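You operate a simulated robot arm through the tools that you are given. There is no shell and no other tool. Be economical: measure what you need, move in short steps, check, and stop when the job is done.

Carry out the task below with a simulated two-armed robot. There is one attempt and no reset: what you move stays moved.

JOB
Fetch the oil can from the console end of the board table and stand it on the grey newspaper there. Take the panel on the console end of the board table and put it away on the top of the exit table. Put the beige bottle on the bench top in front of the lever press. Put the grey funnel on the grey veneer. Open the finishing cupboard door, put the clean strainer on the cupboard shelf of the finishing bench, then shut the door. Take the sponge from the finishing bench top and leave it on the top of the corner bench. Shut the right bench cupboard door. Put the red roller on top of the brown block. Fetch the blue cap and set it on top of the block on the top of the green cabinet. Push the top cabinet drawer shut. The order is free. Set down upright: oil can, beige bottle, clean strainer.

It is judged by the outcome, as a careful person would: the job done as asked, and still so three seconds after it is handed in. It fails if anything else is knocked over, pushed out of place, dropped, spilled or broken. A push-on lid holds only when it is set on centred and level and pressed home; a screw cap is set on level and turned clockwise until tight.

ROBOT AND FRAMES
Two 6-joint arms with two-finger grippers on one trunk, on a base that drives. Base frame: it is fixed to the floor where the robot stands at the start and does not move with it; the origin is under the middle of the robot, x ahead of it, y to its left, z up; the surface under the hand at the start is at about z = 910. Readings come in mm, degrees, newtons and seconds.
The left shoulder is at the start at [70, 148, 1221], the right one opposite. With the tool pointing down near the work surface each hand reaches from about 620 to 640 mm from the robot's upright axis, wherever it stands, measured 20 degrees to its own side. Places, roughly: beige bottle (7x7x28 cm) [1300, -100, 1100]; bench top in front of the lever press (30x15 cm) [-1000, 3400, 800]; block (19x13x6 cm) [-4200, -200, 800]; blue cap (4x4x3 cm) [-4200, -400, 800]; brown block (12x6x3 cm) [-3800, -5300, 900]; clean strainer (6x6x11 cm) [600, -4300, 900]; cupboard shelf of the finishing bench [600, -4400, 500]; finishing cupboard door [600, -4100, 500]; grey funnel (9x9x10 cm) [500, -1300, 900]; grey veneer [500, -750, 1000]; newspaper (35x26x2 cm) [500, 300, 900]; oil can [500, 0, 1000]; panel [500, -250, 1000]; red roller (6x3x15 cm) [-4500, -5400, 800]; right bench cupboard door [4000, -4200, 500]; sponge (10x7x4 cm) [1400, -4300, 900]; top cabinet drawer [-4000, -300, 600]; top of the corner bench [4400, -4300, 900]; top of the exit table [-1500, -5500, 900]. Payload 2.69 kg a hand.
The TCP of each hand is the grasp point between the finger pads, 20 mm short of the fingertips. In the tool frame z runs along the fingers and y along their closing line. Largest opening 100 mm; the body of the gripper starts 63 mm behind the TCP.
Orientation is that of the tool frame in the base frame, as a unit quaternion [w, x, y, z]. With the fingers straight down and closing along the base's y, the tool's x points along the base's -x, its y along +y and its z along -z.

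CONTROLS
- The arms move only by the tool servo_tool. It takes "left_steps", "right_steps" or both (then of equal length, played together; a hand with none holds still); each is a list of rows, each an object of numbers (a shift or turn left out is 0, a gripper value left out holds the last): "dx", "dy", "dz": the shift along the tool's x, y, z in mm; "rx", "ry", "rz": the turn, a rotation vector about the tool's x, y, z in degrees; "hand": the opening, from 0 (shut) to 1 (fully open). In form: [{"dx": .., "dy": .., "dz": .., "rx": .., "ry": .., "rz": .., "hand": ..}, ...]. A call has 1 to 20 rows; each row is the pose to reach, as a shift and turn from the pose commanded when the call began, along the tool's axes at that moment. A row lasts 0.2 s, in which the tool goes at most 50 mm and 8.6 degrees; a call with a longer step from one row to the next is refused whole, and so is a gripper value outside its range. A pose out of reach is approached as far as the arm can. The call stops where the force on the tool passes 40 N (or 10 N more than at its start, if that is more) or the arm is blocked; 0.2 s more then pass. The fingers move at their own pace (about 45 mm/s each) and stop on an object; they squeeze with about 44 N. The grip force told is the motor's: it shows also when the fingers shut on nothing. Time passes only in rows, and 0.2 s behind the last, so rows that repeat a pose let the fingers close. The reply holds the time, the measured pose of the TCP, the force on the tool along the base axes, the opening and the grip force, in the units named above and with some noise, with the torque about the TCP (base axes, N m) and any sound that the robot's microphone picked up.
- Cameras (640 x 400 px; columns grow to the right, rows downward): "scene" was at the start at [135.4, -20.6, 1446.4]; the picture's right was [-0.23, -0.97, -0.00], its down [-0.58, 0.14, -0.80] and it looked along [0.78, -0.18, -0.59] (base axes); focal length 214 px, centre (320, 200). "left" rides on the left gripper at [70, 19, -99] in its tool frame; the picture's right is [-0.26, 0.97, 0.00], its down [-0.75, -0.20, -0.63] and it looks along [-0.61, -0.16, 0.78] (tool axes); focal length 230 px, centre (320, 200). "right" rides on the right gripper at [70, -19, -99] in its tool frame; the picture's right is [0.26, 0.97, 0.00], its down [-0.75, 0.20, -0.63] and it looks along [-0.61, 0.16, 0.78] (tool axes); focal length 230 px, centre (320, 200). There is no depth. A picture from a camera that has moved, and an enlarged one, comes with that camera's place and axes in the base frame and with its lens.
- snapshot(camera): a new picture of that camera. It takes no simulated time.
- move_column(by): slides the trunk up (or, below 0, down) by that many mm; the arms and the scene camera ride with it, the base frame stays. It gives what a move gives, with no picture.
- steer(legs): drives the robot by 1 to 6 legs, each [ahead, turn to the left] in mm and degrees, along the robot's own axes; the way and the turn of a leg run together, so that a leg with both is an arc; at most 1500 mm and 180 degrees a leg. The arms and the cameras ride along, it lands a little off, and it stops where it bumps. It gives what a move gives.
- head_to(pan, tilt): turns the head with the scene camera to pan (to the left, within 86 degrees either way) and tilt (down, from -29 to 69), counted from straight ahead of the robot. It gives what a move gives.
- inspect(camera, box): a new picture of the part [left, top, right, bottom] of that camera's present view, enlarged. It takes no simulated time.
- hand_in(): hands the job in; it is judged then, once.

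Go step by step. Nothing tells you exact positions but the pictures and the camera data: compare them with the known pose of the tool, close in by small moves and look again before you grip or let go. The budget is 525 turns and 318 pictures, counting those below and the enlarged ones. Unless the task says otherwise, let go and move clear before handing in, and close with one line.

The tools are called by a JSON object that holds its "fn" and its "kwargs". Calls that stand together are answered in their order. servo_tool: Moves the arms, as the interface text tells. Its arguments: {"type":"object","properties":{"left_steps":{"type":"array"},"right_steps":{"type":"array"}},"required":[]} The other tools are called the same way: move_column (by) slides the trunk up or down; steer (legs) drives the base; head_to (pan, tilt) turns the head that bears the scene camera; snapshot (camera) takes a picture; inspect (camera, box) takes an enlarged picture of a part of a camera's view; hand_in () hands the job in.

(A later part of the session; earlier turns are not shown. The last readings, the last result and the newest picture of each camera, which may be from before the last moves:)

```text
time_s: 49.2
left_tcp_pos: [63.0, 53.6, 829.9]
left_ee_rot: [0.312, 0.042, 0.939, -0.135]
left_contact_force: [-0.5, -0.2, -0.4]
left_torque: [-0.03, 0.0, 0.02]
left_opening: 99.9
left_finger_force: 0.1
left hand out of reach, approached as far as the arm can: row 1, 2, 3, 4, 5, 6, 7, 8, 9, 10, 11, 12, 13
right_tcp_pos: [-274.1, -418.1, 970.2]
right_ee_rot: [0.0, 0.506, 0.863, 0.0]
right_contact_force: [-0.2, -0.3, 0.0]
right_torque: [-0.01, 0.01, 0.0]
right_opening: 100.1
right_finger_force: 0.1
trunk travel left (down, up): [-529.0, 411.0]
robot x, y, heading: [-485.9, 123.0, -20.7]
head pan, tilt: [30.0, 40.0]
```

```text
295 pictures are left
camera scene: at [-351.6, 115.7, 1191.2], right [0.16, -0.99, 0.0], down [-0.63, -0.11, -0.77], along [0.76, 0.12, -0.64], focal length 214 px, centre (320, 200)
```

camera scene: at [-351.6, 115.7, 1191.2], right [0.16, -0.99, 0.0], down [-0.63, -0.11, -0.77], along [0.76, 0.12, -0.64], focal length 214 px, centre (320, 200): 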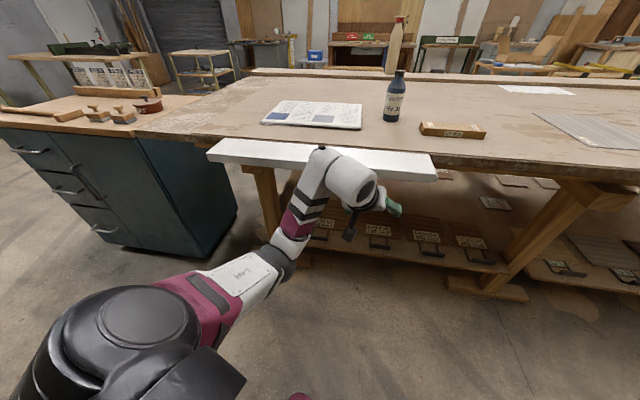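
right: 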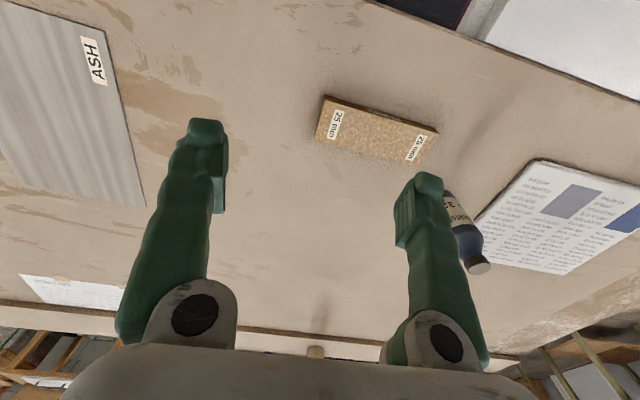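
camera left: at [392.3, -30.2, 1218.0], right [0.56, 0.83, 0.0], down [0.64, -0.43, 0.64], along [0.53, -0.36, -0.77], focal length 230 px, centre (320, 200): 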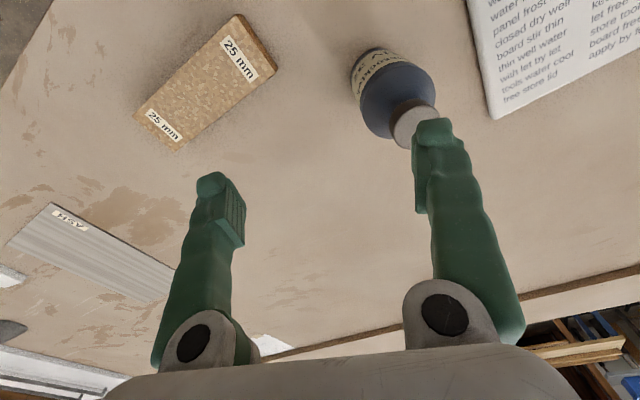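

The arm is now bent with the fingers forward. I'll back off a little more, then raise the trunk to full height.

{"fn": "steer", "kwargs": {"legs": [[-150, 0]]}}

{"fn": "move_column", "kwargs": {"by": 300}}

{"fn": "servo_tool", "kwargs": {"left_steps": [{"dx": -24, "dy": -9, "dz": -31}, {"dx": -48, "dy": -18, "dz": -61}, {"dx": -72, "dy": -27, "dz": -92}, {"dx": -72, "dy": -27, "dz": -92}]}}

{"fn": "snapshot", "kwargs": {"camera": "scene"}}

```text
time_s: 50.4
left_tcp_pos: [-20.7, 105.4, 831.6]
left_ee_rot: [0.315, 0.032, 0.939, -0.136]
left_contact_force: [0.1, -0.6, -0.6]
left_torque: [-0.01, -0.02, -0.03]
left_opening: 100.0
left_finger_force: 0.1
right_tcp_pos: [-348.0, -374.9, 971.3]
right_ee_rot: [0.001, 0.496, 0.868, 0.0]
right_contact_force: [-0.8, 0.7, -0.1]
right_torque: [-0.05, -0.04, 0.01]
right_opening: 99.8
right_finger_force: 0.0
trunk travel left (down, up): [-529.0, 411.0]
robot x, y, heading: [-568.1, 160.1, -18.9]
head pan, tilt: [30.0, 40.0]
stopped in leg 1: the robot was blocked; the commanded pose is now the measured one
```

```text
time_s: 53.4
left_tcp_pos: [-21.4, 103.2, 1131.6]
left_ee_rot: [0.314, 0.033, 0.939, -0.135]
left_contact_force: [0.3, -0.3, -0.2]
left_torque: [-0.01, 0.04, -0.02]
left_opening: 99.9
left_finger_force: 0.1
right_tcp_pos: [-346.4, -376.6, 1270.0]
right_ee_rot: [-0.001, 0.496, 0.868, 0.0]
right_contact_force: [-1.1, -0.9, -0.2]
right_torque: [0.0, 0.0, 0.01]
right_opening: 100.3
right_finger_force: 0.0
trunk travel left (down, up): [-829.0, 111.0]
robot x, y, heading: [-562.2, 159.5, -19.2]
head pan, tilt: [30.0, 40.0]
```

```text
time_s: 54.4
left_tcp_pos: [29.1, 104.9, 1228.2]
left_ee_rot: [0.313, 0.033, 0.939, -0.135]
left_contact_force: [0.1, 0.0, -0.2]
left_torque: [-0.03, -0.01, 0.05]
left_opening: 100.1
left_finger_force: 0.0
left hand out of reach, approached as far as the arm can: row 1, 2, 3, 4
right_tcp_pos: [-346.3, -376.9, 1271.2]
right_ee_rot: [-0.001, 0.496, 0.868, 0.0]
right_contact_force: [-0.1, 0.1, -0.2]
right_torque: [0.0, 0.0, 0.03]
right_opening: 99.8
right_finger_force: 0.2
trunk travel left (down, up): [-829.0, 111.0]
robot x, y, heading: [-568.3, 159.2, -19.1]
head pan, tilt: [30.0, 40.0]
```

```text
294 pictures are left
camera scene: at [-435.7, 157.8, 1491.1], right [0.19, -0.98, 0.0], down [-0.63, -0.12, -0.77], along [0.75, 0.15, -0.64], focal length 214 px, centre (320, 200)
```

scene: 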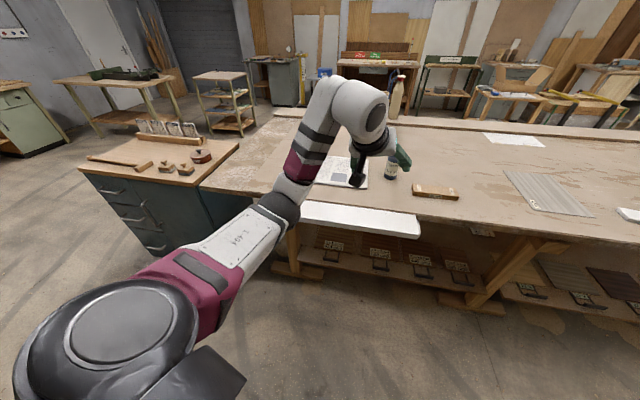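

Something behind blocks at about x=-570, so I won't reverse any further there. I'll level the left hand's roll and test its mobility downwards.

{"fn": "servo_tool", "kwargs": {"left_steps": [{"rz": 7}, {"rz": 14}, {"rz": 20.8}, {"rz": 20.8}]}}

{"fn": "head_to", "kwargs": {"pan": 0, "tilt": 40}}

{"fn": "snapshot", "kwargs": {"camera": "scene"}}

{"fn": "snapshot", "kwargs": {"camera": "left"}}

```text
time_s: 55.4
left_tcp_pos: [30.3, 105.8, 1230.3]
left_ee_rot: [0.333, 0.203, 0.918, -0.075]
left_contact_force: [-0.6, 0.3, -0.5]
left_torque: [-0.02, 0.0, 0.0]
left_opening: 100.0
left_finger_force: 0.1
right_tcp_pos: [-345.9, -377.1, 1269.7]
right_ee_rot: [-0.001, 0.497, 0.868, 0.001]
right_contact_force: [0.1, 0.0, 0.6]
right_torque: [0.01, -0.04, 0.0]
right_opening: 100.0
right_finger_force: 0.0
trunk travel left (down, up): [-829.0, 111.0]
robot x, y, heading: [-569.3, 160.0, -19.1]
head pan, tilt: [30.0, 40.0]
```

```text
time_s: 56.4
left_tcp_pos: [30.3, 104.7, 1230.6]
left_ee_rot: [0.333, 0.202, 0.918, -0.075]
left_contact_force: [-0.8, 0.1, 0.3]
left_torque: [-0.01, 0.01, 0.03]
left_opening: 100.1
left_finger_force: 0.1
right_tcp_pos: [-346.1, -376.5, 1270.6]
right_ee_rot: [-0.001, 0.496, 0.868, 0.001]
right_contact_force: [0.8, 0.4, -0.3]
right_torque: [0.0, 0.02, 0.0]
right_opening: 99.9
right_finger_force: 0.1
trunk travel left (down, up): [-829.0, 111.0]
robot x, y, heading: [-565.4, 163.5, -19.0]
head pan, tilt: [0.0, 40.0]
```

```text
293 pictures are left
camera scene: at [-438.8, 114.0, 1491.1], right [-0.33, -0.95, 0.0], down [-0.61, 0.21, -0.77], along [0.72, -0.25, -0.64], focal length 214 px, centre (320, 200)
```

scene: 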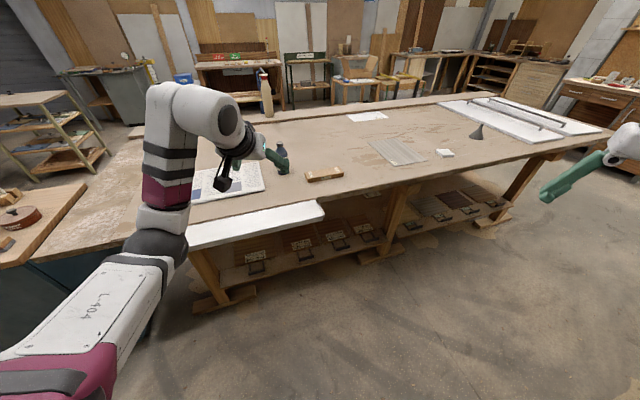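

```text
292 pictures are left
camera left: at [-66.9, 170.0, 1261.8], right [0.59, 0.79, 0.16], down [0.07, -0.25, 0.97], along [0.81, -0.55, -0.21], focal length 230 px, centre (320, 200)
```

left: 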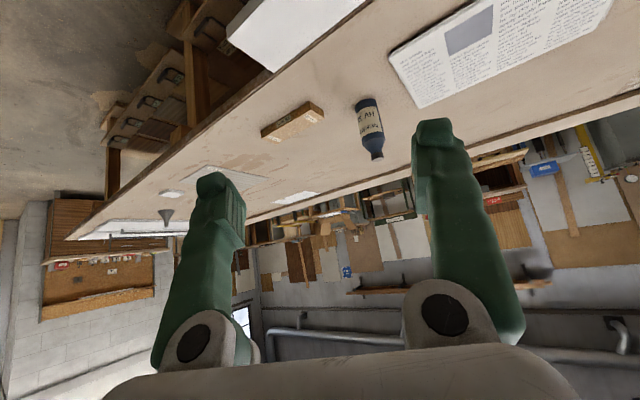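

I can see the whole table now. I'll drive ahead about 380 mm to bring the left hand near the can.

{"fn": "steer", "kwargs": {"legs": [[380, 0]]}}

{"fn": "snapshot", "kwargs": {"camera": "left"}}

{"fn": "snapshot", "kwargs": {"camera": "scene"}}

```text
time_s: 58.9
left_tcp_pos: [402.3, -30.0, 1230.7]
left_ee_rot: [0.334, 0.205, 0.917, -0.076]
left_contact_force: [-0.8, 0.4, 0.9]
left_torque: [-0.01, -0.02, 0.02]
left_opening: 100.1
left_finger_force: 0.0
right_tcp_pos: [20.2, -508.1, 1271.6]
right_ee_rot: [0.0, 0.499, 0.866, 0.001]
right_contact_force: [0.1, -0.7, -0.8]
right_torque: [-0.02, -0.03, -0.01]
right_opening: 100.1
right_finger_force: 0.0
trunk travel left (down, up): [-829.0, 111.0]
robot x, y, heading: [-196.4, 29.6, -19.7]
head pan, tilt: [0.0, 40.0]
```

```text
291 pictures are left
camera left: at [304.4, 35.7, 1262.8], right [0.59, 0.79, 0.16], down [0.07, -0.25, 0.97], along [0.8, -0.56, -0.2], focal length 230 px, centre (320, 200)
```

left: 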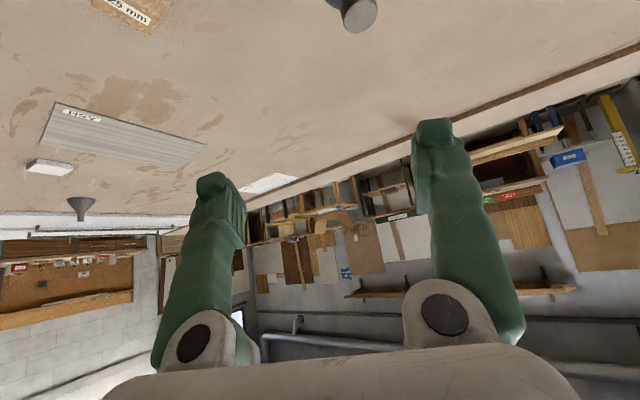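

```text
290 pictures are left
camera scene: at [-68.3, -17.1, 1491.4], right [-0.33, -0.94, 0.0], down [-0.6, 0.21, -0.77], along [0.72, -0.26, -0.64], focal length 214 px, centre (320, 200)
```

scene: 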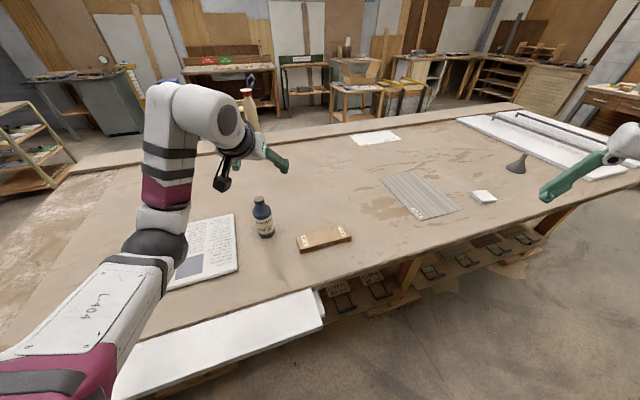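

The can fixes at about [477,-9], with its top at about z 1065. I'll move to a pre-grasp 110 mm back along the tool axis.

{"fn": "servo_tool", "kwargs": {"left_steps": [{"dx": 0, "dy": 25, "dz": 0}, {"dx": 15, "dy": 51, "dz": 15}, {"dx": 40, "dy": 51, "dz": 40}, {"dx": 65, "dy": 51, "dz": 68}, {"dx": 90, "dy": 51, "dz": 92}, {"dx": 109, "dy": 51, "dz": 113}, {"dx": 109, "dy": 51, "dz": 113}]}}

{"fn": "snapshot", "kwargs": {"camera": "left"}}

{"fn": "snapshot", "kwargs": {"camera": "scene"}}

```text
time_s: 60.5
left_tcp_pos: [417.0, 18.9, 1069.8]
left_ee_rot: [0.332, 0.206, 0.917, -0.076]
left_contact_force: [-1.3, -0.2, -0.8]
left_torque: [-0.02, -0.02, 0.01]
left_opening: 100.1
left_finger_force: 0.1
right_tcp_pos: [23.0, -509.8, 1269.4]
right_ee_rot: [-0.001, 0.5, 0.866, 0.001]
right_contact_force: [0.1, -0.1, -0.3]
right_torque: [0.06, -0.01, 0.0]
right_opening: 100.0
right_finger_force: 0.0
trunk travel left (down, up): [-829.0, 111.0]
robot x, y, heading: [-194.6, 29.3, -19.5]
head pan, tilt: [0.0, 40.0]
```

```text
289 pictures are left
camera left: at [320.9, 85.3, 1102.1], right [0.59, 0.79, 0.16], down [0.07, -0.25, 0.97], along [0.8, -0.56, -0.21], focal length 230 px, centre (320, 200)
```

left: 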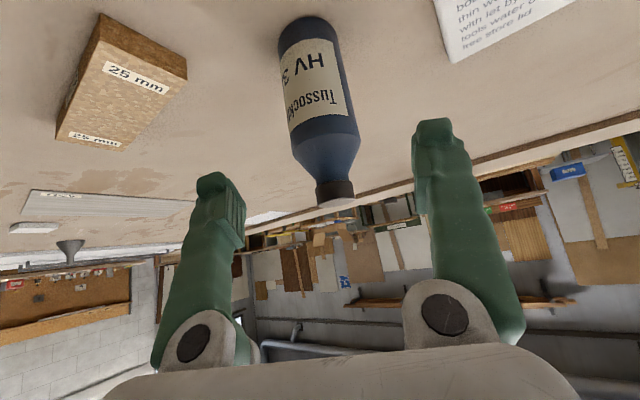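

```text
288 pictures are left
camera scene: at [-65.7, -18.6, 1491.1], right [-0.33, -0.94, 0.0], down [-0.61, 0.22, -0.77], along [0.72, -0.26, -0.64], focal length 214 px, centre (320, 200)
```

scene: 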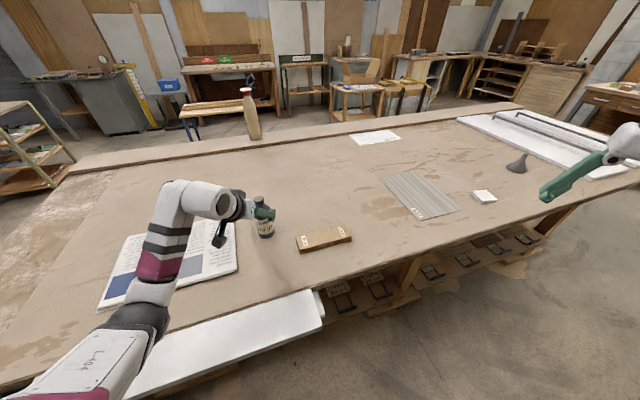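

The can is centred between the fingers. I'll advance 104 mm along the tool axis and close.

{"fn": "servo_tool", "kwargs": {"left_steps": [{"dz": 30}, {"dz": 60}, {"dz": 85}, {"dz": 104}, {"dz": 104}, {"dz": 104, "hand": 0}, {"dz": 104, "hand": 0}, {"dz": 104, "hand": 0}, {"dz": 104, "hand": 0}, {"dz": 104, "hand": 0}]}}

{"fn": "snapshot", "kwargs": {"camera": "left"}}

{"fn": "inspect", "kwargs": {"camera": "scene", "box": [80, 140, 400, 340]}}

```text
time_s: 62.7
left_tcp_pos: [440.6, -7.6, 1025.3]
left_ee_rot: [0.333, 0.187, 0.921, -0.08]
left_contact_force: [0.3, 0.3, 1.0]
left_torque: [-0.01, -0.01, 0.01]
left_opening: 0.0
left_finger_force: 5.8
left hand out of reach, approached as far as the arm can: row 2, 3, 4, 5, 6, 7, 8, 9, 10
right_tcp_pos: [23.1, -509.1, 1269.9]
right_ee_rot: [0.0, 0.499, 0.866, 0.001]
right_contact_force: [-0.2, -0.2, -0.1]
right_torque: [-0.02, 0.04, 0.0]
right_opening: 99.8
right_finger_force: 0.1
trunk travel left (down, up): [-829.0, 111.0]
robot x, y, heading: [-193.0, 27.7, -19.6]
head pan, tilt: [0.0, 40.0]
```

```text
287 pictures are left
camera left: at [341.6, 54.1, 1057.9], right [0.56, 0.81, 0.15], down [0.09, -0.23, 0.97], along [0.82, -0.53, -0.2], focal length 230 px, centre (320, 200)
```

left: 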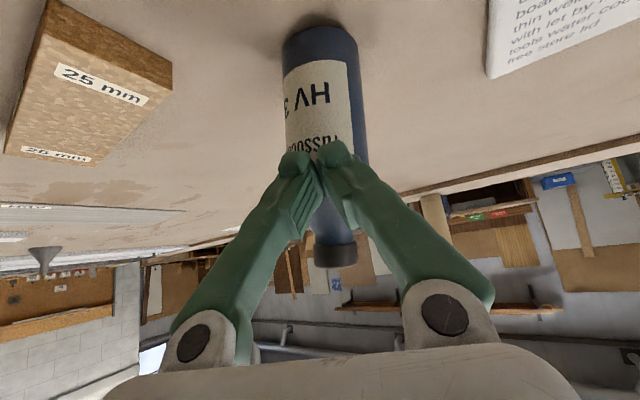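

```text
2.00 times, centred on (240, 240) of scene
camera zoom: at [-66.0, -17.8, 1491.1], right [-0.33, -0.94, 0.0], down [-0.61, 0.22, -0.77], along [0.72, -0.26, -0.64], focal length 429 px, centre (480, 120)
```

zoom: 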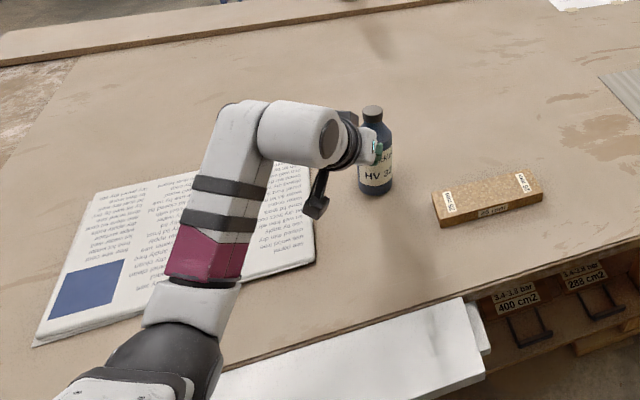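

The arm fell short, so the fingers closed in front of the can without touching it. I'll retreat, open, drop the trunk 65 mm for height, then use the base to drive in.

{"fn": "servo_tool", "kwargs": {"left_steps": [{"dz": -20}, {"dz": -40}, {"dz": -40, "dy": 6, "hand": 1}, {"dz": -40, "dy": 6, "hand": 1}, {"dz": -40, "dy": 6, "hand": 1}, {"dz": -40, "dy": 6, "hand": 1}, {"dz": -40, "dy": 6, "hand": 1}, {"dz": -40, "dy": 6, "hand": 1}]}}

{"fn": "move_column", "kwargs": {"by": -65}}

{"fn": "snapshot", "kwargs": {"camera": "left"}}

```text
time_s: 64.5
left_tcp_pos: [423.2, 8.6, 1059.4]
left_ee_rot: [0.331, 0.206, 0.917, -0.077]
left_contact_force: [0.6, -1.2, 0.3]
left_torque: [0.01, 0.01, 0.01]
left_opening: 99.9
left_finger_force: 0.0
left hand out of reach, approached as far as the arm can: row 1
right_tcp_pos: [22.7, -509.3, 1271.7]
right_ee_rot: [-0.001, 0.499, 0.867, 0.001]
right_contact_force: [0.2, 1.1, -0.4]
right_torque: [-0.02, -0.04, -0.02]
right_opening: 99.7
right_finger_force: 0.0
trunk travel left (down, up): [-829.0, 111.0]
robot x, y, heading: [-194.7, 26.7, -19.5]
head pan, tilt: [0.0, 40.0]
```

```text
time_s: 65.5
left_tcp_pos: [422.6, 8.1, 993.8]
left_ee_rot: [0.332, 0.206, 0.917, -0.077]
left_contact_force: [-0.6, 0.7, 0.4]
left_torque: [0.01, 0.02, 0.02]
left_opening: 100.2
left_finger_force: 0.1
right_tcp_pos: [22.1, -508.4, 1205.1]
right_ee_rot: [-0.001, 0.5, 0.866, 0.0]
right_contact_force: [-0.5, 0.1, 0.0]
right_torque: [0.0, -0.04, 0.0]
right_opening: 100.2
right_finger_force: 0.1
trunk travel left (down, up): [-764.0, 176.0]
robot x, y, heading: [-192.2, 29.6, -19.8]
head pan, tilt: [0.0, 40.0]
```

```text
285 pictures are left
camera left: at [325.7, 73.9, 1025.4], right [0.59, 0.79, 0.16], down [0.07, -0.25, 0.97], along [0.8, -0.56, -0.2], focal length 230 px, centre (320, 200)
```

left: 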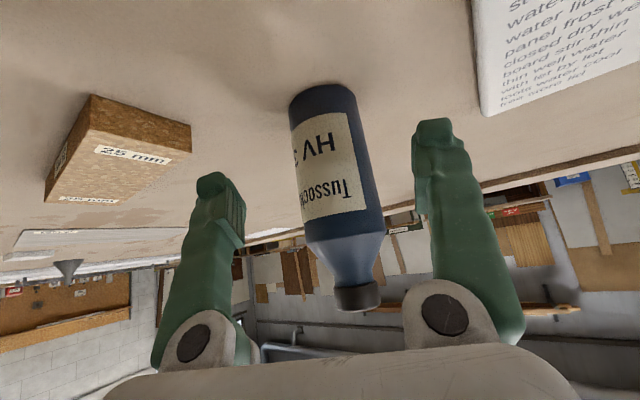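

The height suits the body of the can. I'll drive forward 55 mm so it goes between the fingers.

{"fn": "steer", "kwargs": {"legs": [[55, 0]]}}

{"fn": "snapshot", "kwargs": {"camera": "left"}}

```text
time_s: 66.5
left_tcp_pos: [465.0, -8.0, 999.5]
left_ee_rot: [0.338, 0.206, 0.915, -0.076]
left_contact_force: [0.3, -0.7, 0.7]
left_torque: [0.05, 0.01, 0.0]
left_opening: 100.1
left_finger_force: 0.0
right_tcp_pos: [62.4, -523.6, 1210.0]
right_ee_rot: [0.005, 0.499, 0.866, 0.002]
right_contact_force: [-0.2, 1.1, 0.5]
right_torque: [0.0, 0.02, -0.02]
right_opening: 100.0
right_finger_force: 0.2
trunk travel left (down, up): [-764.0, 176.0]
robot x, y, heading: [-136.9, 9.6, -19.4]
head pan, tilt: [0.0, 40.0]
```

```text
284 pictures are left
camera left: at [367.6, 58.5, 1030.4], right [0.59, 0.79, 0.17], down [0.06, -0.25, 0.97], along [0.8, -0.56, -0.2], focal length 230 px, centre (320, 200)
```

left: 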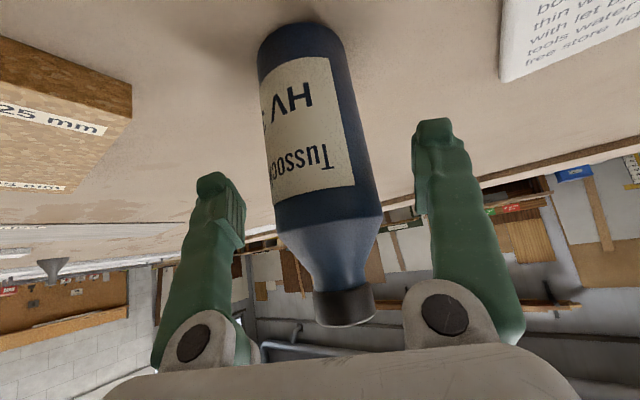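

Nearly there. I'll nudge 12 mm more horizontally and check that it's reached before closing.

{"fn": "servo_tool", "kwargs": {"left_steps": [{"dx": -5, "dz": 4}, {"dx": -10, "dz": 8.5}, {"dx": -10, "dz": 8.5}]}}

```text
time_s: 67.2
left_tcp_pos: [480.6, -13.9, 997.4]
left_ee_rot: [0.334, 0.205, 0.917, -0.076]
left_contact_force: [-0.1, -0.3, -0.9]
left_torque: [-0.02, 0.0, -0.02]
left_opening: 100.2
left_finger_force: 0.1
right_tcp_pos: [68.3, -525.5, 1207.5]
right_ee_rot: [0.004, 0.5, 0.866, 0.002]
right_contact_force: [-0.7, 0.3, 0.4]
right_torque: [-0.03, -0.04, -0.01]
right_opening: 99.9
right_finger_force: 0.0
trunk travel left (down, up): [-764.0, 176.0]
robot x, y, heading: [-139.3, 13.2, -19.9]
head pan, tilt: [0.0, 40.0]
```

{"fn": "servo_tool", "kwargs": {"left_steps": [{"hand": 0}, {"hand": 0}, {"hand": 0}, {"hand": 0}, {"hand": 0}]}}

{"fn": "snapshot", "kwargs": {"camera": "left"}}

```text
time_s: 68.5
left_tcp_pos: [481.9, -15.0, 996.8]
left_ee_rot: [0.334, 0.206, 0.917, -0.076]
left_contact_force: [-0.9, -0.7, 1.5]
left_torque: [0.11, 0.07, 0.02]
left_opening: 55.9
left_finger_force: 44.0
right_tcp_pos: [69.6, -526.6, 1207.6]
right_ee_rot: [0.003, 0.499, 0.867, 0.002]
right_contact_force: [0.1, -0.5, 0.1]
right_torque: [0.01, -0.03, -0.01]
right_opening: 100.1
right_finger_force: 0.1
trunk travel left (down, up): [-764.0, 176.0]
robot x, y, heading: [-141.9, 10.7, -19.5]
head pan, tilt: [0.0, 40.0]
```

```text
283 pictures are left
camera left: at [384.7, 50.7, 1027.9], right [0.59, 0.79, 0.16], down [0.07, -0.25, 0.97], along [0.8, -0.56, -0.2], focal length 230 px, centre (320, 200)
```

left: 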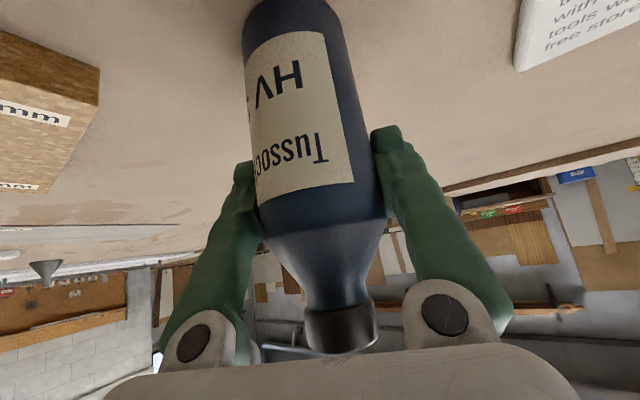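

The can is gripped (56 mm). I'll raise the trunk 70 mm and turn left 22° to carry it over the newspaper.

{"fn": "move_column", "kwargs": {"by": 70}}

{"fn": "steer", "kwargs": {"legs": [[0, 22]]}}

{"fn": "snapshot", "kwargs": {"camera": "scene"}}

{"fn": "snapshot", "kwargs": {"camera": "left"}}

```text
time_s: 69.5
left_tcp_pos: [482.6, -15.0, 1065.4]
left_ee_rot: [0.333, 0.207, 0.917, -0.077]
left_contact_force: [0.2, -1.1, -4.1]
left_torque: [0.0, -0.02, -0.05]
left_opening: 55.9
left_finger_force: 44.3
right_tcp_pos: [70.9, -524.8, 1276.7]
right_ee_rot: [0.002, 0.499, 0.867, 0.001]
right_contact_force: [-0.3, -0.7, 0.1]
right_torque: [0.0, 0.02, -0.03]
right_opening: 99.9
right_finger_force: 0.1
trunk travel left (down, up): [-834.0, 106.0]
robot x, y, heading: [-140.9, 7.9, -19.8]
head pan, tilt: [0.0, 40.0]
```

```text
time_s: 71.1
left_tcp_pos: [446.4, 217.9, 1066.0]
left_ee_rot: [0.342, 0.029, 0.939, -0.012]
left_contact_force: [-0.1, -0.9, -4.1]
left_torque: [0.06, -0.02, 0.01]
left_opening: 55.8
left_finger_force: 44.5
right_tcp_pos: [255.5, -409.7, 1277.0]
right_ee_rot: [0.002, 0.326, 0.945, 0.005]
right_contact_force: [0.2, 0.2, 0.6]
right_torque: [-0.05, 0.03, 0.02]
right_opening: 99.9
right_finger_force: 0.1
trunk travel left (down, up): [-834.0, 106.0]
robot x, y, heading: [-142.1, 9.2, 2.1]
head pan, tilt: [0.0, 40.0]
```

```text
282 pictures are left
camera scene: at [-5.4, 12.0, 1496.1], right [0.04, -1.0, 0.0], down [-0.64, -0.02, -0.77], along [0.77, 0.03, -0.64], focal length 214 px, centre (320, 200)
```

scene: 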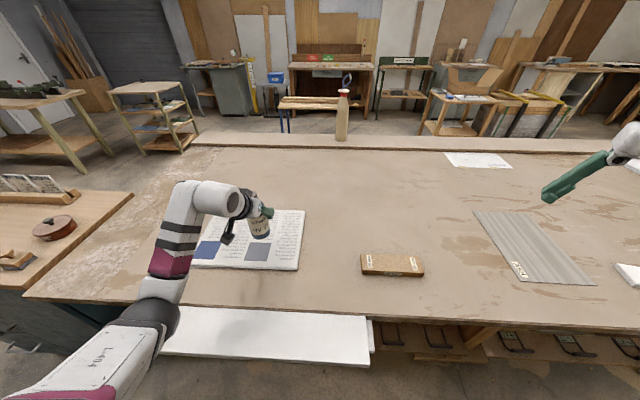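

```text
281 pictures are left
camera left: at [331.7, 242.4, 1097.6], right [0.26, 0.95, 0.16], down [0.16, -0.21, 0.97], along [0.95, -0.22, -0.2], focal length 230 px, centre (320, 200)
```

left: 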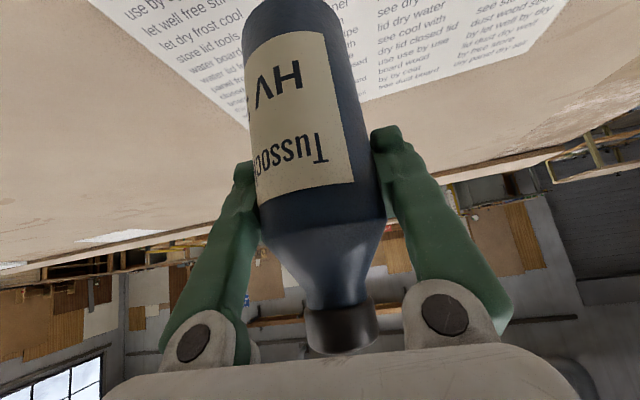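

The can is over the paper at [446,218]. I'll lower the trunk 44 mm, then ease down the rest with the arm.

{"fn": "move_column", "kwargs": {"by": -44}}

{"fn": "servo_tool", "kwargs": {"left_steps": [{"dx": 1.3, "dz": 1.5}, {"dx": 2.6, "dz": 3}, {"dx": 3.9, "dz": 4.6}, {"dx": 5.1, "dz": 6.1}]}}

{"fn": "inspect", "kwargs": {"camera": "scene", "box": [160, 160, 320, 280]}}

```text
time_s: 72.0
left_tcp_pos: [447.6, 219.9, 1021.4]
left_ee_rot: [0.341, 0.028, 0.94, -0.012]
left_contact_force: [0.0, 1.1, -3.3]
left_torque: [-0.01, -0.02, -0.01]
left_opening: 55.9
left_finger_force: 44.3
right_tcp_pos: [255.2, -406.6, 1233.0]
right_ee_rot: [0.002, 0.325, 0.946, 0.003]
right_contact_force: [0.2, 0.4, 0.6]
right_torque: [0.0, 0.04, 0.01]
right_opening: 100.1
right_finger_force: 0.2
trunk travel left (down, up): [-790.0, 150.0]
robot x, y, heading: [-144.1, 7.0, 2.2]
head pan, tilt: [0.0, 40.0]
```

```text
time_s: 73.0
left_tcp_pos: [446.7, 218.9, 1012.1]
left_ee_rot: [0.343, 0.027, 0.939, -0.013]
left_contact_force: [-0.6, -0.4, -3.3]
left_torque: [0.0, -0.02, -0.03]
left_opening: 55.8
left_finger_force: 43.6
right_tcp_pos: [256.0, -408.9, 1233.3]
right_ee_rot: [0.001, 0.325, 0.946, 0.004]
right_contact_force: [0.6, -0.2, 0.0]
right_torque: [0.01, -0.01, 0.02]
right_opening: 99.8
right_finger_force: 0.1
trunk travel left (down, up): [-790.0, 150.0]
robot x, y, heading: [-143.4, 12.1, 2.4]
head pan, tilt: [0.0, 40.0]
```

```text
3.33 times, centred on (240, 220) of scene
camera zoom: at [-4.7, 14.2, 1452.0], right [0.04, -1.0, 0.0], down [-0.64, -0.03, -0.77], along [0.76, 0.03, -0.64], focal length 715 px, centre (587, 133)
```

zoom: 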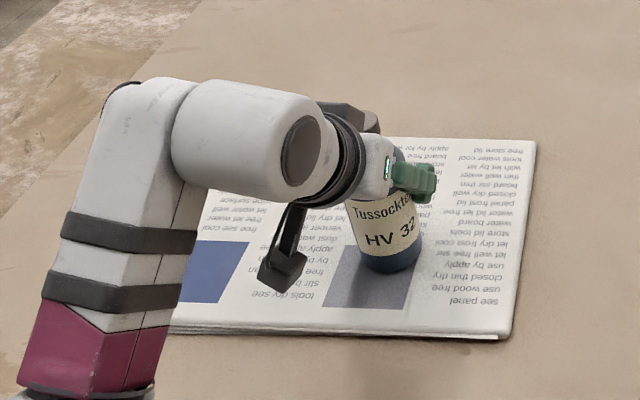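

No contact yet, so I'll go down in small steps.

{"fn": "servo_tool", "kwargs": {"left_steps": [{"dx": 1.3, "dz": 1.5}, {"dx": 2.6, "dz": 3}, {"dx": 3.9, "dz": 4.6}, {"dx": 5.1, "dz": 6.1}, {"dx": 6.4, "dz": 7.6}]}}

```text
time_s: 74.2
left_tcp_pos: [445.6, 218.1, 1009.8]
left_ee_rot: [0.349, 0.025, 0.937, -0.012]
left_contact_force: [5.7, 3.3, 21.0]
left_torque: [0.73, 0.11, -0.24]
left_opening: 55.6
left_finger_force: 44.0
right_tcp_pos: [253.7, -409.9, 1233.8]
right_ee_rot: [0.001, 0.326, 0.945, 0.004]
right_contact_force: [0.5, -0.5, -1.2]
right_torque: [0.01, 0.01, 0.0]
right_opening: 99.9
right_finger_force: 0.1
trunk travel left (down, up): [-790.0, 150.0]
robot x, y, heading: [-145.3, 9.9, 2.3]
head pan, tilt: [0.0, 40.0]
```

It's down with some pressure. I'll ease up 2 mm, open, and retreat along the tool axis.

{"fn": "servo_tool", "kwargs": {"left_steps": [{"dx": -1.8, "dz": -2.1}, {"dx": -1.8, "dz": -2.1}]}}

{"fn": "servo_tool", "kwargs": {"left_steps": [{"hand": 0.75}, {"hand": 0.8}, {"hand": 0.85}, {"hand": 1}, {"hand": 1}, {"hand": 1}]}}

{"fn": "snapshot", "kwargs": {"camera": "left"}}

```text
time_s: 74.8
left_tcp_pos: [444.3, 218.9, 1009.8]
left_ee_rot: [0.344, 0.025, 0.938, -0.013]
left_contact_force: [6.4, 2.0, 15.8]
left_torque: [0.59, -0.5, -0.14]
left_opening: 56.1
left_finger_force: 43.9
right_tcp_pos: [254.1, -409.0, 1233.0]
right_ee_rot: [0.003, 0.326, 0.945, 0.005]
right_contact_force: [-0.2, -0.2, 0.0]
right_torque: [-0.02, -0.01, 0.02]
right_opening: 100.1
right_finger_force: 0.1
trunk travel left (down, up): [-790.0, 150.0]
robot x, y, heading: [-141.7, 9.8, 2.3]
head pan, tilt: [0.0, 40.0]
```

```text
time_s: 76.2
left_tcp_pos: [446.2, 218.3, 1007.5]
left_ee_rot: [0.343, 0.025, 0.939, -0.013]
left_contact_force: [0.7, 0.8, -0.2]
left_torque: [-0.02, -0.04, 0.02]
left_opening: 99.9
left_finger_force: 0.0
right_tcp_pos: [256.1, -408.5, 1232.1]
right_ee_rot: [0.001, 0.325, 0.946, 0.003]
right_contact_force: [0.4, -0.2, -0.4]
right_torque: [-0.01, -0.01, -0.03]
right_opening: 99.8
right_finger_force: 0.2
trunk travel left (down, up): [-790.0, 150.0]
robot x, y, heading: [-143.0, 7.9, 2.4]
head pan, tilt: [0.0, 40.0]
```

```text
279 pictures are left
camera left: at [330.3, 243.4, 1039.5], right [0.25, 0.96, 0.16], down [0.16, -0.2, 0.97], along [0.96, -0.22, -0.2], focal length 230 px, centre (320, 200)
```

left: 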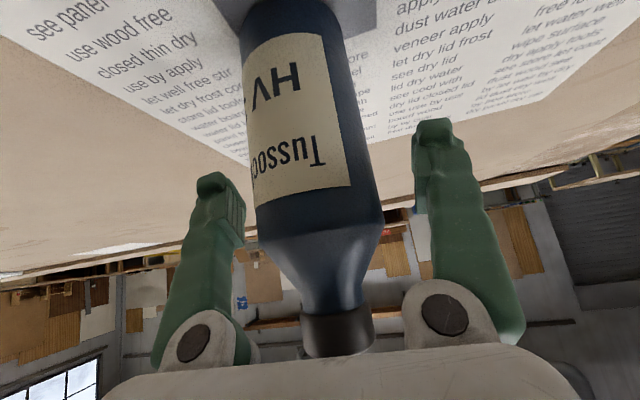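

The oil can stands free. I'll back off 130 mm to clear it and check.

{"fn": "steer", "kwargs": {"legs": [[-130, 0]]}}

{"fn": "snapshot", "kwargs": {"camera": "scene"}}

```text
time_s: 77.5
left_tcp_pos: [315.2, 212.9, 1006.7]
left_ee_rot: [0.342, 0.025, 0.939, -0.013]
left_contact_force: [-0.8, 0.0, -0.1]
left_torque: [0.02, 0.02, -0.02]
left_opening: 100.0
left_finger_force: 0.1
right_tcp_pos: [124.2, -413.6, 1232.7]
right_ee_rot: [0.001, 0.326, 0.945, 0.003]
right_contact_force: [-0.6, 0.5, 0.2]
right_torque: [-0.01, -0.01, 0.03]
right_opening: 99.9
right_finger_force: 0.1
trunk travel left (down, up): [-790.0, 150.0]
robot x, y, heading: [-271.8, 5.2, 2.4]
head pan, tilt: [0.0, 40.0]
```

```text
278 pictures are left
camera scene: at [-135.7, 8.8, 1451.9], right [0.04, -1.0, 0.0], down [-0.64, -0.02, -0.77], along [0.76, 0.03, -0.64], focal length 214 px, centre (320, 200)
```

scene: 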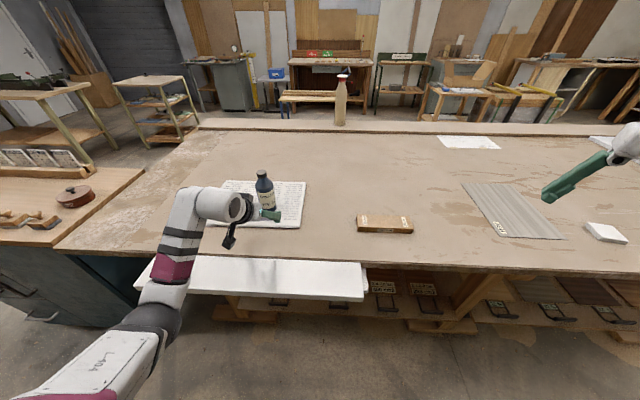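

The can stands well. For the panel I need a tool-down grasp closing across its short side, so I'll raise the trunk fully, point the left tool down and test a 90° yaw.

{"fn": "move_column", "kwargs": {"by": 149}}

{"fn": "servo_tool", "kwargs": {"left_steps": [{"ry": 8}, {"ry": 16}, {"ry": 24}, {"ry": 32}, {"ry": 40}, {"ry": 40}]}}

{"fn": "servo_tool", "kwargs": {"left_steps": [{"rz": -8}, {"rz": -16}, {"rz": -24}, {"rz": -32}, {"rz": -40}, {"rz": -48}, {"rz": -56}, {"rz": -64}, {"rz": -72}, {"rz": -80}, {"rz": -88}, {"rz": -88}]}}

```text
time_s: 79.2
left_tcp_pos: [314.1, 212.7, 1157.1]
left_ee_rot: [0.342, 0.025, 0.939, -0.013]
left_contact_force: [0.0, -0.2, -0.8]
left_torque: [0.02, 0.03, -0.01]
left_opening: 100.0
left_finger_force: 0.1
right_tcp_pos: [123.4, -414.0, 1381.3]
right_ee_rot: [0.001, 0.327, 0.945, 0.003]
right_contact_force: [0.3, 1.2, -0.6]
right_torque: [-0.04, -0.02, -0.01]
right_opening: 99.9
right_finger_force: 0.1
trunk travel left (down, up): [-939.0, 1.0]
robot x, y, heading: [-275.2, 4.4, 2.3]
head pan, tilt: [0.0, 40.0]
```

```text
time_s: 80.6
left_tcp_pos: [289.7, 168.2, 1160.5]
left_ee_rot: [0.008, 0.005, 1.0, -0.009]
left_contact_force: [0.2, 0.0, 0.5]
left_torque: [-0.02, 0.02, 0.03]
left_opening: 100.1
left_finger_force: 0.1
left hand out of reach, approached as far as the arm can: row 1, 2, 3, 4, 5, 6
right_tcp_pos: [121.5, -415.5, 1381.8]
right_ee_rot: [0.001, 0.327, 0.945, 0.003]
right_contact_force: [0.4, 0.6, -0.5]
right_torque: [0.0, 0.0, -0.01]
right_opening: 99.8
right_finger_force: 0.1
trunk travel left (down, up): [-939.0, 1.0]
robot x, y, heading: [-272.7, 4.2, 2.0]
head pan, tilt: [0.0, 40.0]
```

```text
time_s: 83.2
left_tcp_pos: [289.6, 169.1, 1160.4]
left_ee_rot: [-0.002, -0.675, 0.738, -0.004]
left_contact_force: [0.1, -0.4, -0.2]
left_torque: [-0.05, -0.02, 0.0]
left_opening: 100.1
left_finger_force: 0.0
right_tcp_pos: [122.0, -414.7, 1381.6]
right_ee_rot: [0.002, 0.327, 0.945, 0.003]
right_contact_force: [0.6, -0.1, -0.3]
right_torque: [0.02, -0.01, 0.04]
right_opening: 100.0
right_finger_force: 0.0
trunk travel left (down, up): [-939.0, 1.0]
robot x, y, heading: [-272.0, 2.3, 2.2]
head pan, tilt: [0.0, 40.0]
```

Tool-down with 90° yaw works with the trunk up. I'll position the robot so the panel lies about 540 mm away and 15° to its left.

{"fn": "steer", "kwargs": {"legs": [[0, -16.4], [235, 0], [0, -15.5]]}}

{"fn": "snapshot", "kwargs": {"camera": "left"}}

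{"fn": "snapshot", "kwargs": {"camera": "scene"}}

```text
time_s: 86.8
left_tcp_pos: [525.7, -207.5, 1159.1]
left_ee_rot: [-0.004, -0.448, 0.894, -0.003]
left_contact_force: [0.8, 0.8, -0.3]
left_torque: [-0.02, 0.03, 0.0]
left_opening: 100.1
left_finger_force: 0.1
right_tcp_pos: [77.2, -616.4, 1382.5]
right_ee_rot: [0.001, 0.573, 0.82, 0.002]
right_contact_force: [0.1, -0.1, 0.6]
right_torque: [0.02, -0.02, 0.02]
right_opening: 99.8
right_finger_force: 0.2
trunk travel left (down, up): [-939.0, 1.0]
robot x, y, heading: [-39.1, -52.0, -29.4]
head pan, tilt: [0.0, 40.0]
```

```text
277 pictures are left
camera left: at [470.1, -251.7, 1259.6], right [-0.62, 0.79, 0.0], down [0.61, 0.49, 0.62], along [0.49, 0.38, -0.78], focal length 230 px, centre (320, 200)
```

left: 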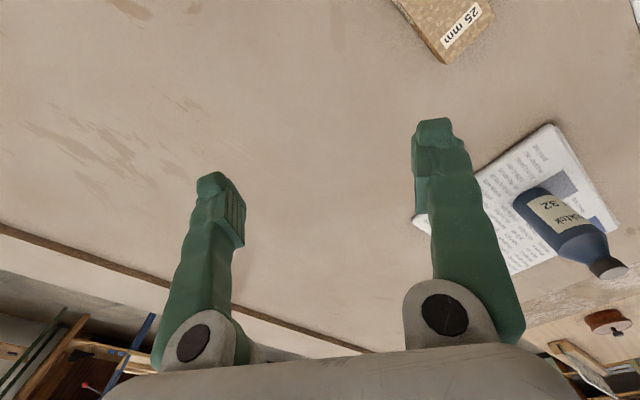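

```text
276 pictures are left
camera scene: at [78.1, -119.5, 1600.9], right [-0.49, -0.87, 0.0], down [-0.56, 0.32, -0.77], along [0.67, -0.38, -0.64], focal length 214 px, centre (320, 200)
```

scene: 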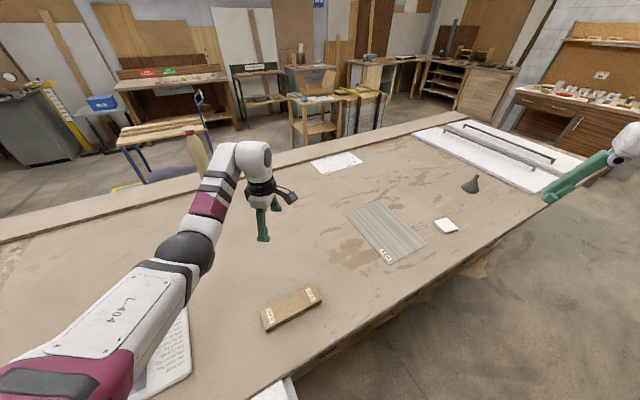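

The panel is actually centred near [380,-193], about 170×60 mm with its long side along y. I'll back up 60 mm and align the hand over it.

{"fn": "steer", "kwargs": {"legs": [[-60, 0]]}}

{"fn": "servo_tool", "kwargs": {"left_steps": [{"rz": -8}, {"rz": -16}, {"rz": -24}, {"rz": -32}, {"rz": -36.8}, {"rz": -36.8}]}}

```text
time_s: 87.8
left_tcp_pos: [481.8, -183.4, 1155.2]
left_ee_rot: [-0.007, -0.447, 0.894, 0.002]
left_contact_force: [1.0, -0.7, 0.0]
left_torque: [0.05, 0.05, -0.04]
left_opening: 99.7
left_finger_force: 0.1
right_tcp_pos: [36.6, -596.2, 1377.8]
right_ee_rot: [-0.003, 0.572, 0.82, 0.004]
right_contact_force: [0.9, -0.5, -0.5]
right_torque: [0.06, 0.1, 0.03]
right_opening: 100.1
right_finger_force: 0.1
trunk travel left (down, up): [-939.0, 1.0]
robot x, y, heading: [-91.6, -24.7, -29.3]
head pan, tilt: [0.0, 40.0]
```

```text
time_s: 89.2
left_tcp_pos: [473.3, -178.2, 1159.8]
left_ee_rot: [0.003, 0.708, -0.706, 0.001]
left_contact_force: [-0.5, 0.0, -0.5]
left_torque: [-0.01, 0.04, -0.02]
left_opening: 100.0
left_finger_force: 0.0
right_tcp_pos: [25.9, -589.7, 1382.0]
right_ee_rot: [0.003, 0.572, 0.82, 0.004]
right_contact_force: [-0.2, -0.5, 0.0]
right_torque: [0.01, 0.0, -0.01]
right_opening: 100.1
right_finger_force: 0.0
trunk travel left (down, up): [-939.0, 1.0]
robot x, y, heading: [-92.9, -23.9, -29.5]
head pan, tilt: [0.0, 40.0]
```

The yaw is right (closing along x). I'll move above the panel.

{"fn": "servo_tool", "kwargs": {"left_steps": [{"dx": 15, "dy": 30, "dz": 30}, {"dx": 15, "dy": 60, "dz": 60}, {"dx": 15, "dy": 93, "dz": 95}, {"dx": 15, "dy": 93, "dz": 130}, {"dx": 15, "dy": 93, "dz": 150}, {"dx": 15, "dy": 93, "dz": 150}]}}

{"fn": "snapshot", "kwargs": {"camera": "left"}}

{"fn": "snapshot", "kwargs": {"camera": "scene"}}

```text
time_s: 90.5
left_tcp_pos: [420.6, -162.9, 1031.1]
left_ee_rot: [0.033, 0.707, -0.707, 0.004]
left_contact_force: [-0.4, 0.7, -0.4]
left_torque: [-0.02, -0.01, -0.06]
left_opening: 100.0
left_finger_force: 0.1
left hand out of reach, approached as far as the arm can: row 2, 3, 4, 5, 6
right_tcp_pos: [24.5, -588.1, 1381.7]
right_ee_rot: [0.002, 0.571, 0.821, 0.003]
right_contact_force: [0.0, -0.7, 0.6]
right_torque: [-0.01, -0.01, -0.02]
right_opening: 99.8
right_finger_force: 0.1
trunk travel left (down, up): [-939.0, 1.0]
robot x, y, heading: [-93.4, -22.6, -29.4]
head pan, tilt: [0.0, 40.0]
```

```text
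275 pictures are left
camera left: at [408.3, -227.8, 1134.1], right [-0.97, 0.26, 0.03], down [0.23, 0.78, 0.58], along [0.13, 0.57, -0.81], focal length 230 px, centre (320, 200)
```

left: 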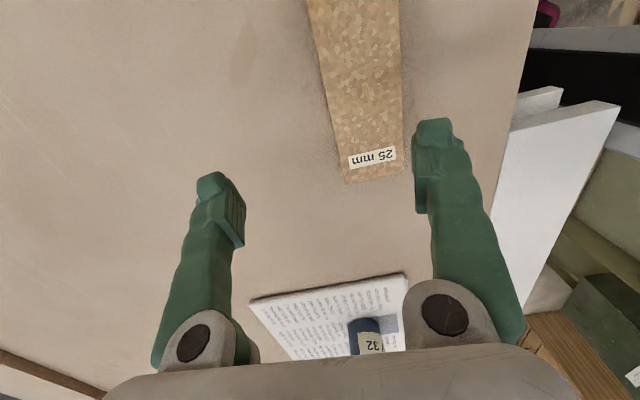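

```text
274 pictures are left
camera scene: at [24.7, -92.0, 1601.1], right [-0.49, -0.87, 0.0], down [-0.56, 0.32, -0.77], along [0.67, -0.38, -0.64], focal length 214 px, centre (320, 200)
```

scene: 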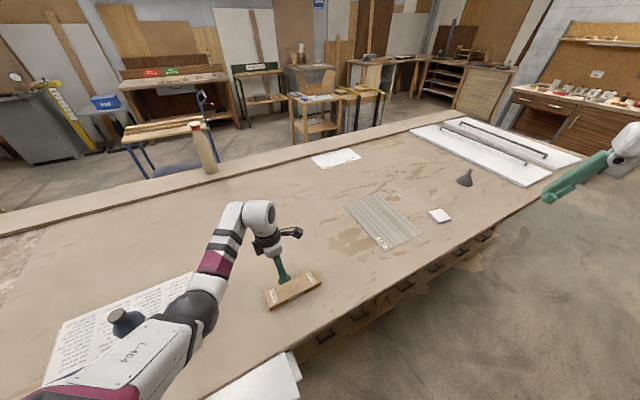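

At this height the hand can't come in close enough. Backing the base 42 mm puts the panel right on the reachable shell.

{"fn": "steer", "kwargs": {"legs": [[-42, 0]]}}

{"fn": "servo_tool", "kwargs": {"left_steps": [{"dx": 25, "dy": 2, "dz": 10}, {"dx": 50, "dy": 4, "dz": 20}, {"dx": 50, "dy": 4, "dz": 30}, {"dx": 50, "dy": 4, "dz": 30}]}}

{"fn": "snapshot", "kwargs": {"camera": "left"}}

```text
time_s: 91.4
left_tcp_pos: [390.9, -143.5, 1026.6]
left_ee_rot: [0.035, 0.708, -0.705, 0.0]
left_contact_force: [1.7, -0.7, 0.4]
left_torque: [0.01, 0.03, -0.02]
left_opening: 100.0
left_finger_force: 0.0
right_tcp_pos: [-3.3, -573.0, 1378.1]
right_ee_rot: [-0.002, 0.571, 0.821, 0.002]
right_contact_force: [1.1, -0.2, -0.1]
right_torque: [0.04, 0.09, 0.0]
right_opening: 100.0
right_finger_force: 0.1
trunk travel left (down, up): [-939.0, 1.0]
robot x, y, heading: [-130.9, -3.6, -29.3]
head pan, tilt: [0.0, 40.0]
```

```text
time_s: 92.4
left_tcp_pos: [399.4, -190.2, 1007.1]
left_ee_rot: [0.045, 0.708, -0.705, 0.004]
left_contact_force: [0.0, 0.3, 0.4]
left_torque: [0.01, -0.01, 0.03]
left_opening: 100.2
left_finger_force: 0.1
left hand out of reach, approached as far as the arm can: row 1, 2, 3, 4
right_tcp_pos: [-13.6, -565.3, 1382.9]
right_ee_rot: [0.002, 0.57, 0.822, 0.003]
right_contact_force: [0.1, 0.7, 0.1]
right_torque: [0.01, -0.01, 0.0]
right_opening: 99.8
right_finger_force: 0.1
trunk travel left (down, up): [-939.0, 1.0]
robot x, y, heading: [-132.0, -0.0, -29.2]
head pan, tilt: [0.0, 40.0]
```

```text
273 pictures are left
camera left: at [387.0, -253.8, 1112.0], right [-0.97, 0.26, 0.04], down [0.23, 0.79, 0.56], along [0.11, 0.55, -0.82], focal length 230 px, centre (320, 200)
```

left: 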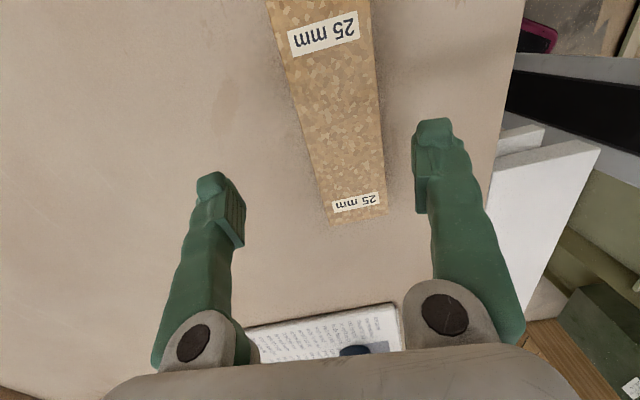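

I'll sink to just above panel height first, where the shell is wider, then centre over x=379 and square up.

{"fn": "servo_tool", "kwargs": {"left_steps": [{"dz": 20}, {"dz": 40}, {"dz": 40, "dy": 10, "rx": 3.3, "ry": -4}, {"dz": 40, "dy": 20, "rx": 3.3, "ry": -4}, {"dz": 40, "dy": 20, "rx": 3.3, "ry": -4}]}}

{"fn": "snapshot", "kwargs": {"camera": "left"}}

```text
time_s: 93.6
left_tcp_pos: [402.0, -191.1, 970.8]
left_ee_rot: [0.023, 0.708, -0.706, 0.003]
left_contact_force: [0.4, -0.1, -0.2]
left_torque: [0.02, -0.02, 0.02]
left_opening: 99.9
left_finger_force: 0.0
left hand out of reach, approached as far as the arm can: row 1, 3, 4, 5
right_tcp_pos: [-11.6, -566.9, 1381.8]
right_ee_rot: [0.002, 0.57, 0.821, 0.003]
right_contact_force: [0.3, -0.2, 0.1]
right_torque: [-0.03, -0.01, 0.03]
right_opening: 100.1
right_finger_force: 0.1
trunk travel left (down, up): [-939.0, 1.0]
robot x, y, heading: [-131.3, -2.5, -29.2]
head pan, tilt: [0.0, 40.0]
```

```text
272 pictures are left
camera left: at [386.3, -258.3, 1073.5], right [-0.97, 0.26, 0.02], down [0.21, 0.77, 0.6], along [0.14, 0.58, -0.8], focal length 230 px, centre (320, 200)
```

left: 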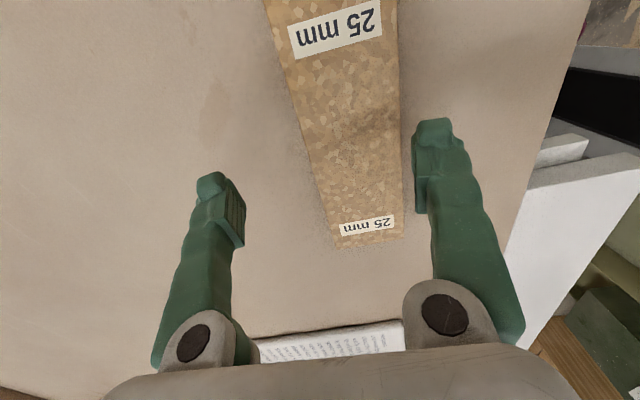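

I'll just use the base to shift: back 24 mm along its heading puts the hand over x≈381.

{"fn": "steer", "kwargs": {"legs": [[-25, 0]]}}

{"fn": "servo_tool", "kwargs": {"left_steps": [{"dz": 10}, {"dz": 10}]}}

{"fn": "snapshot", "kwargs": {"camera": "left"}}

```text
time_s: 94.5
left_tcp_pos: [381.6, -179.6, 968.1]
left_ee_rot: [0.024, 0.709, -0.705, 0.001]
left_contact_force: [-0.4, 0.1, 0.4]
left_torque: [0.01, 0.04, 0.0]
left_opening: 100.0
left_finger_force: 0.1
right_tcp_pos: [-28.6, -558.2, 1378.7]
right_ee_rot: [0.0, 0.57, 0.821, 0.003]
right_contact_force: [0.6, -0.6, -0.2]
right_torque: [0.01, 0.07, 0.04]
right_opening: 99.9
right_finger_force: 0.1
trunk travel left (down, up): [-939.0, 1.0]
robot x, y, heading: [-157.5, 7.6, -28.9]
head pan, tilt: [0.0, 40.0]
```

```text
time_s: 95.1
left_tcp_pos: [375.9, -176.6, 966.6]
left_ee_rot: [0.023, 0.708, -0.706, 0.004]
left_contact_force: [0.3, -0.7, 0.0]
left_torque: [0.0, 0.02, -0.01]
left_opening: 99.9
left_finger_force: 0.2
left hand out of reach, approached as far as the arm can: row 1, 2
right_tcp_pos: [-33.8, -555.6, 1382.0]
right_ee_rot: [0.002, 0.57, 0.822, 0.002]
right_contact_force: [0.6, 0.2, -0.6]
right_torque: [0.02, -0.01, -0.02]
right_opening: 100.0
right_finger_force: 0.2
trunk travel left (down, up): [-939.0, 1.0]
robot x, y, heading: [-151.6, 5.9, -29.0]
head pan, tilt: [0.0, 40.0]
```

```text
271 pictures are left
camera left: at [361.3, -243.7, 1068.0], right [-0.97, 0.25, 0.01], down [0.21, 0.78, 0.59], along [0.14, 0.58, -0.8], focal length 230 px, centre (320, 200)
```

left: 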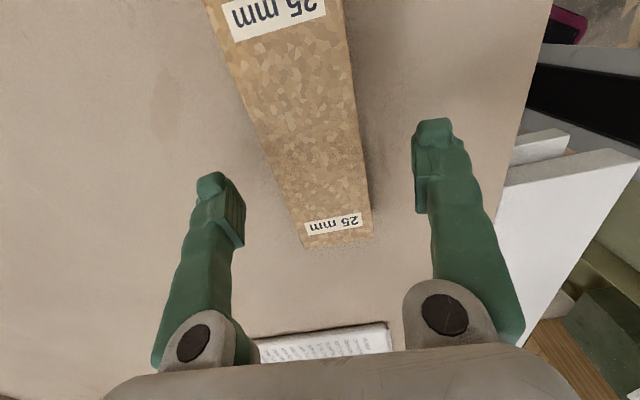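

It's centred but at the outer edge of the shell for going lower. I'll test whether it can come inward here.

{"fn": "servo_tool", "kwargs": {"left_steps": [{"dx": -7, "dy": 10}, {"dx": -14, "dy": 20}, {"dx": -14, "dy": 20}]}}

```text
time_s: 95.9
left_tcp_pos: [373.1, -177.9, 961.6]
left_ee_rot: [0.026, 0.708, -0.705, 0.003]
left_contact_force: [0.0, -0.7, -0.3]
left_torque: [-0.01, 0.05, -0.02]
left_opening: 100.3
left_finger_force: 0.0
left hand out of reach, approached as far as the arm can: row 1, 2, 3
right_tcp_pos: [-34.2, -556.3, 1380.8]
right_ee_rot: [0.002, 0.571, 0.821, 0.003]
right_contact_force: [-0.2, -0.6, -0.2]
right_torque: [0.02, 0.05, 0.0]
right_opening: 100.2
right_finger_force: 0.1
trunk travel left (down, up): [-939.0, 1.0]
robot x, y, heading: [-155.7, 8.6, -29.3]
head pan, tilt: [0.0, 40.0]
```

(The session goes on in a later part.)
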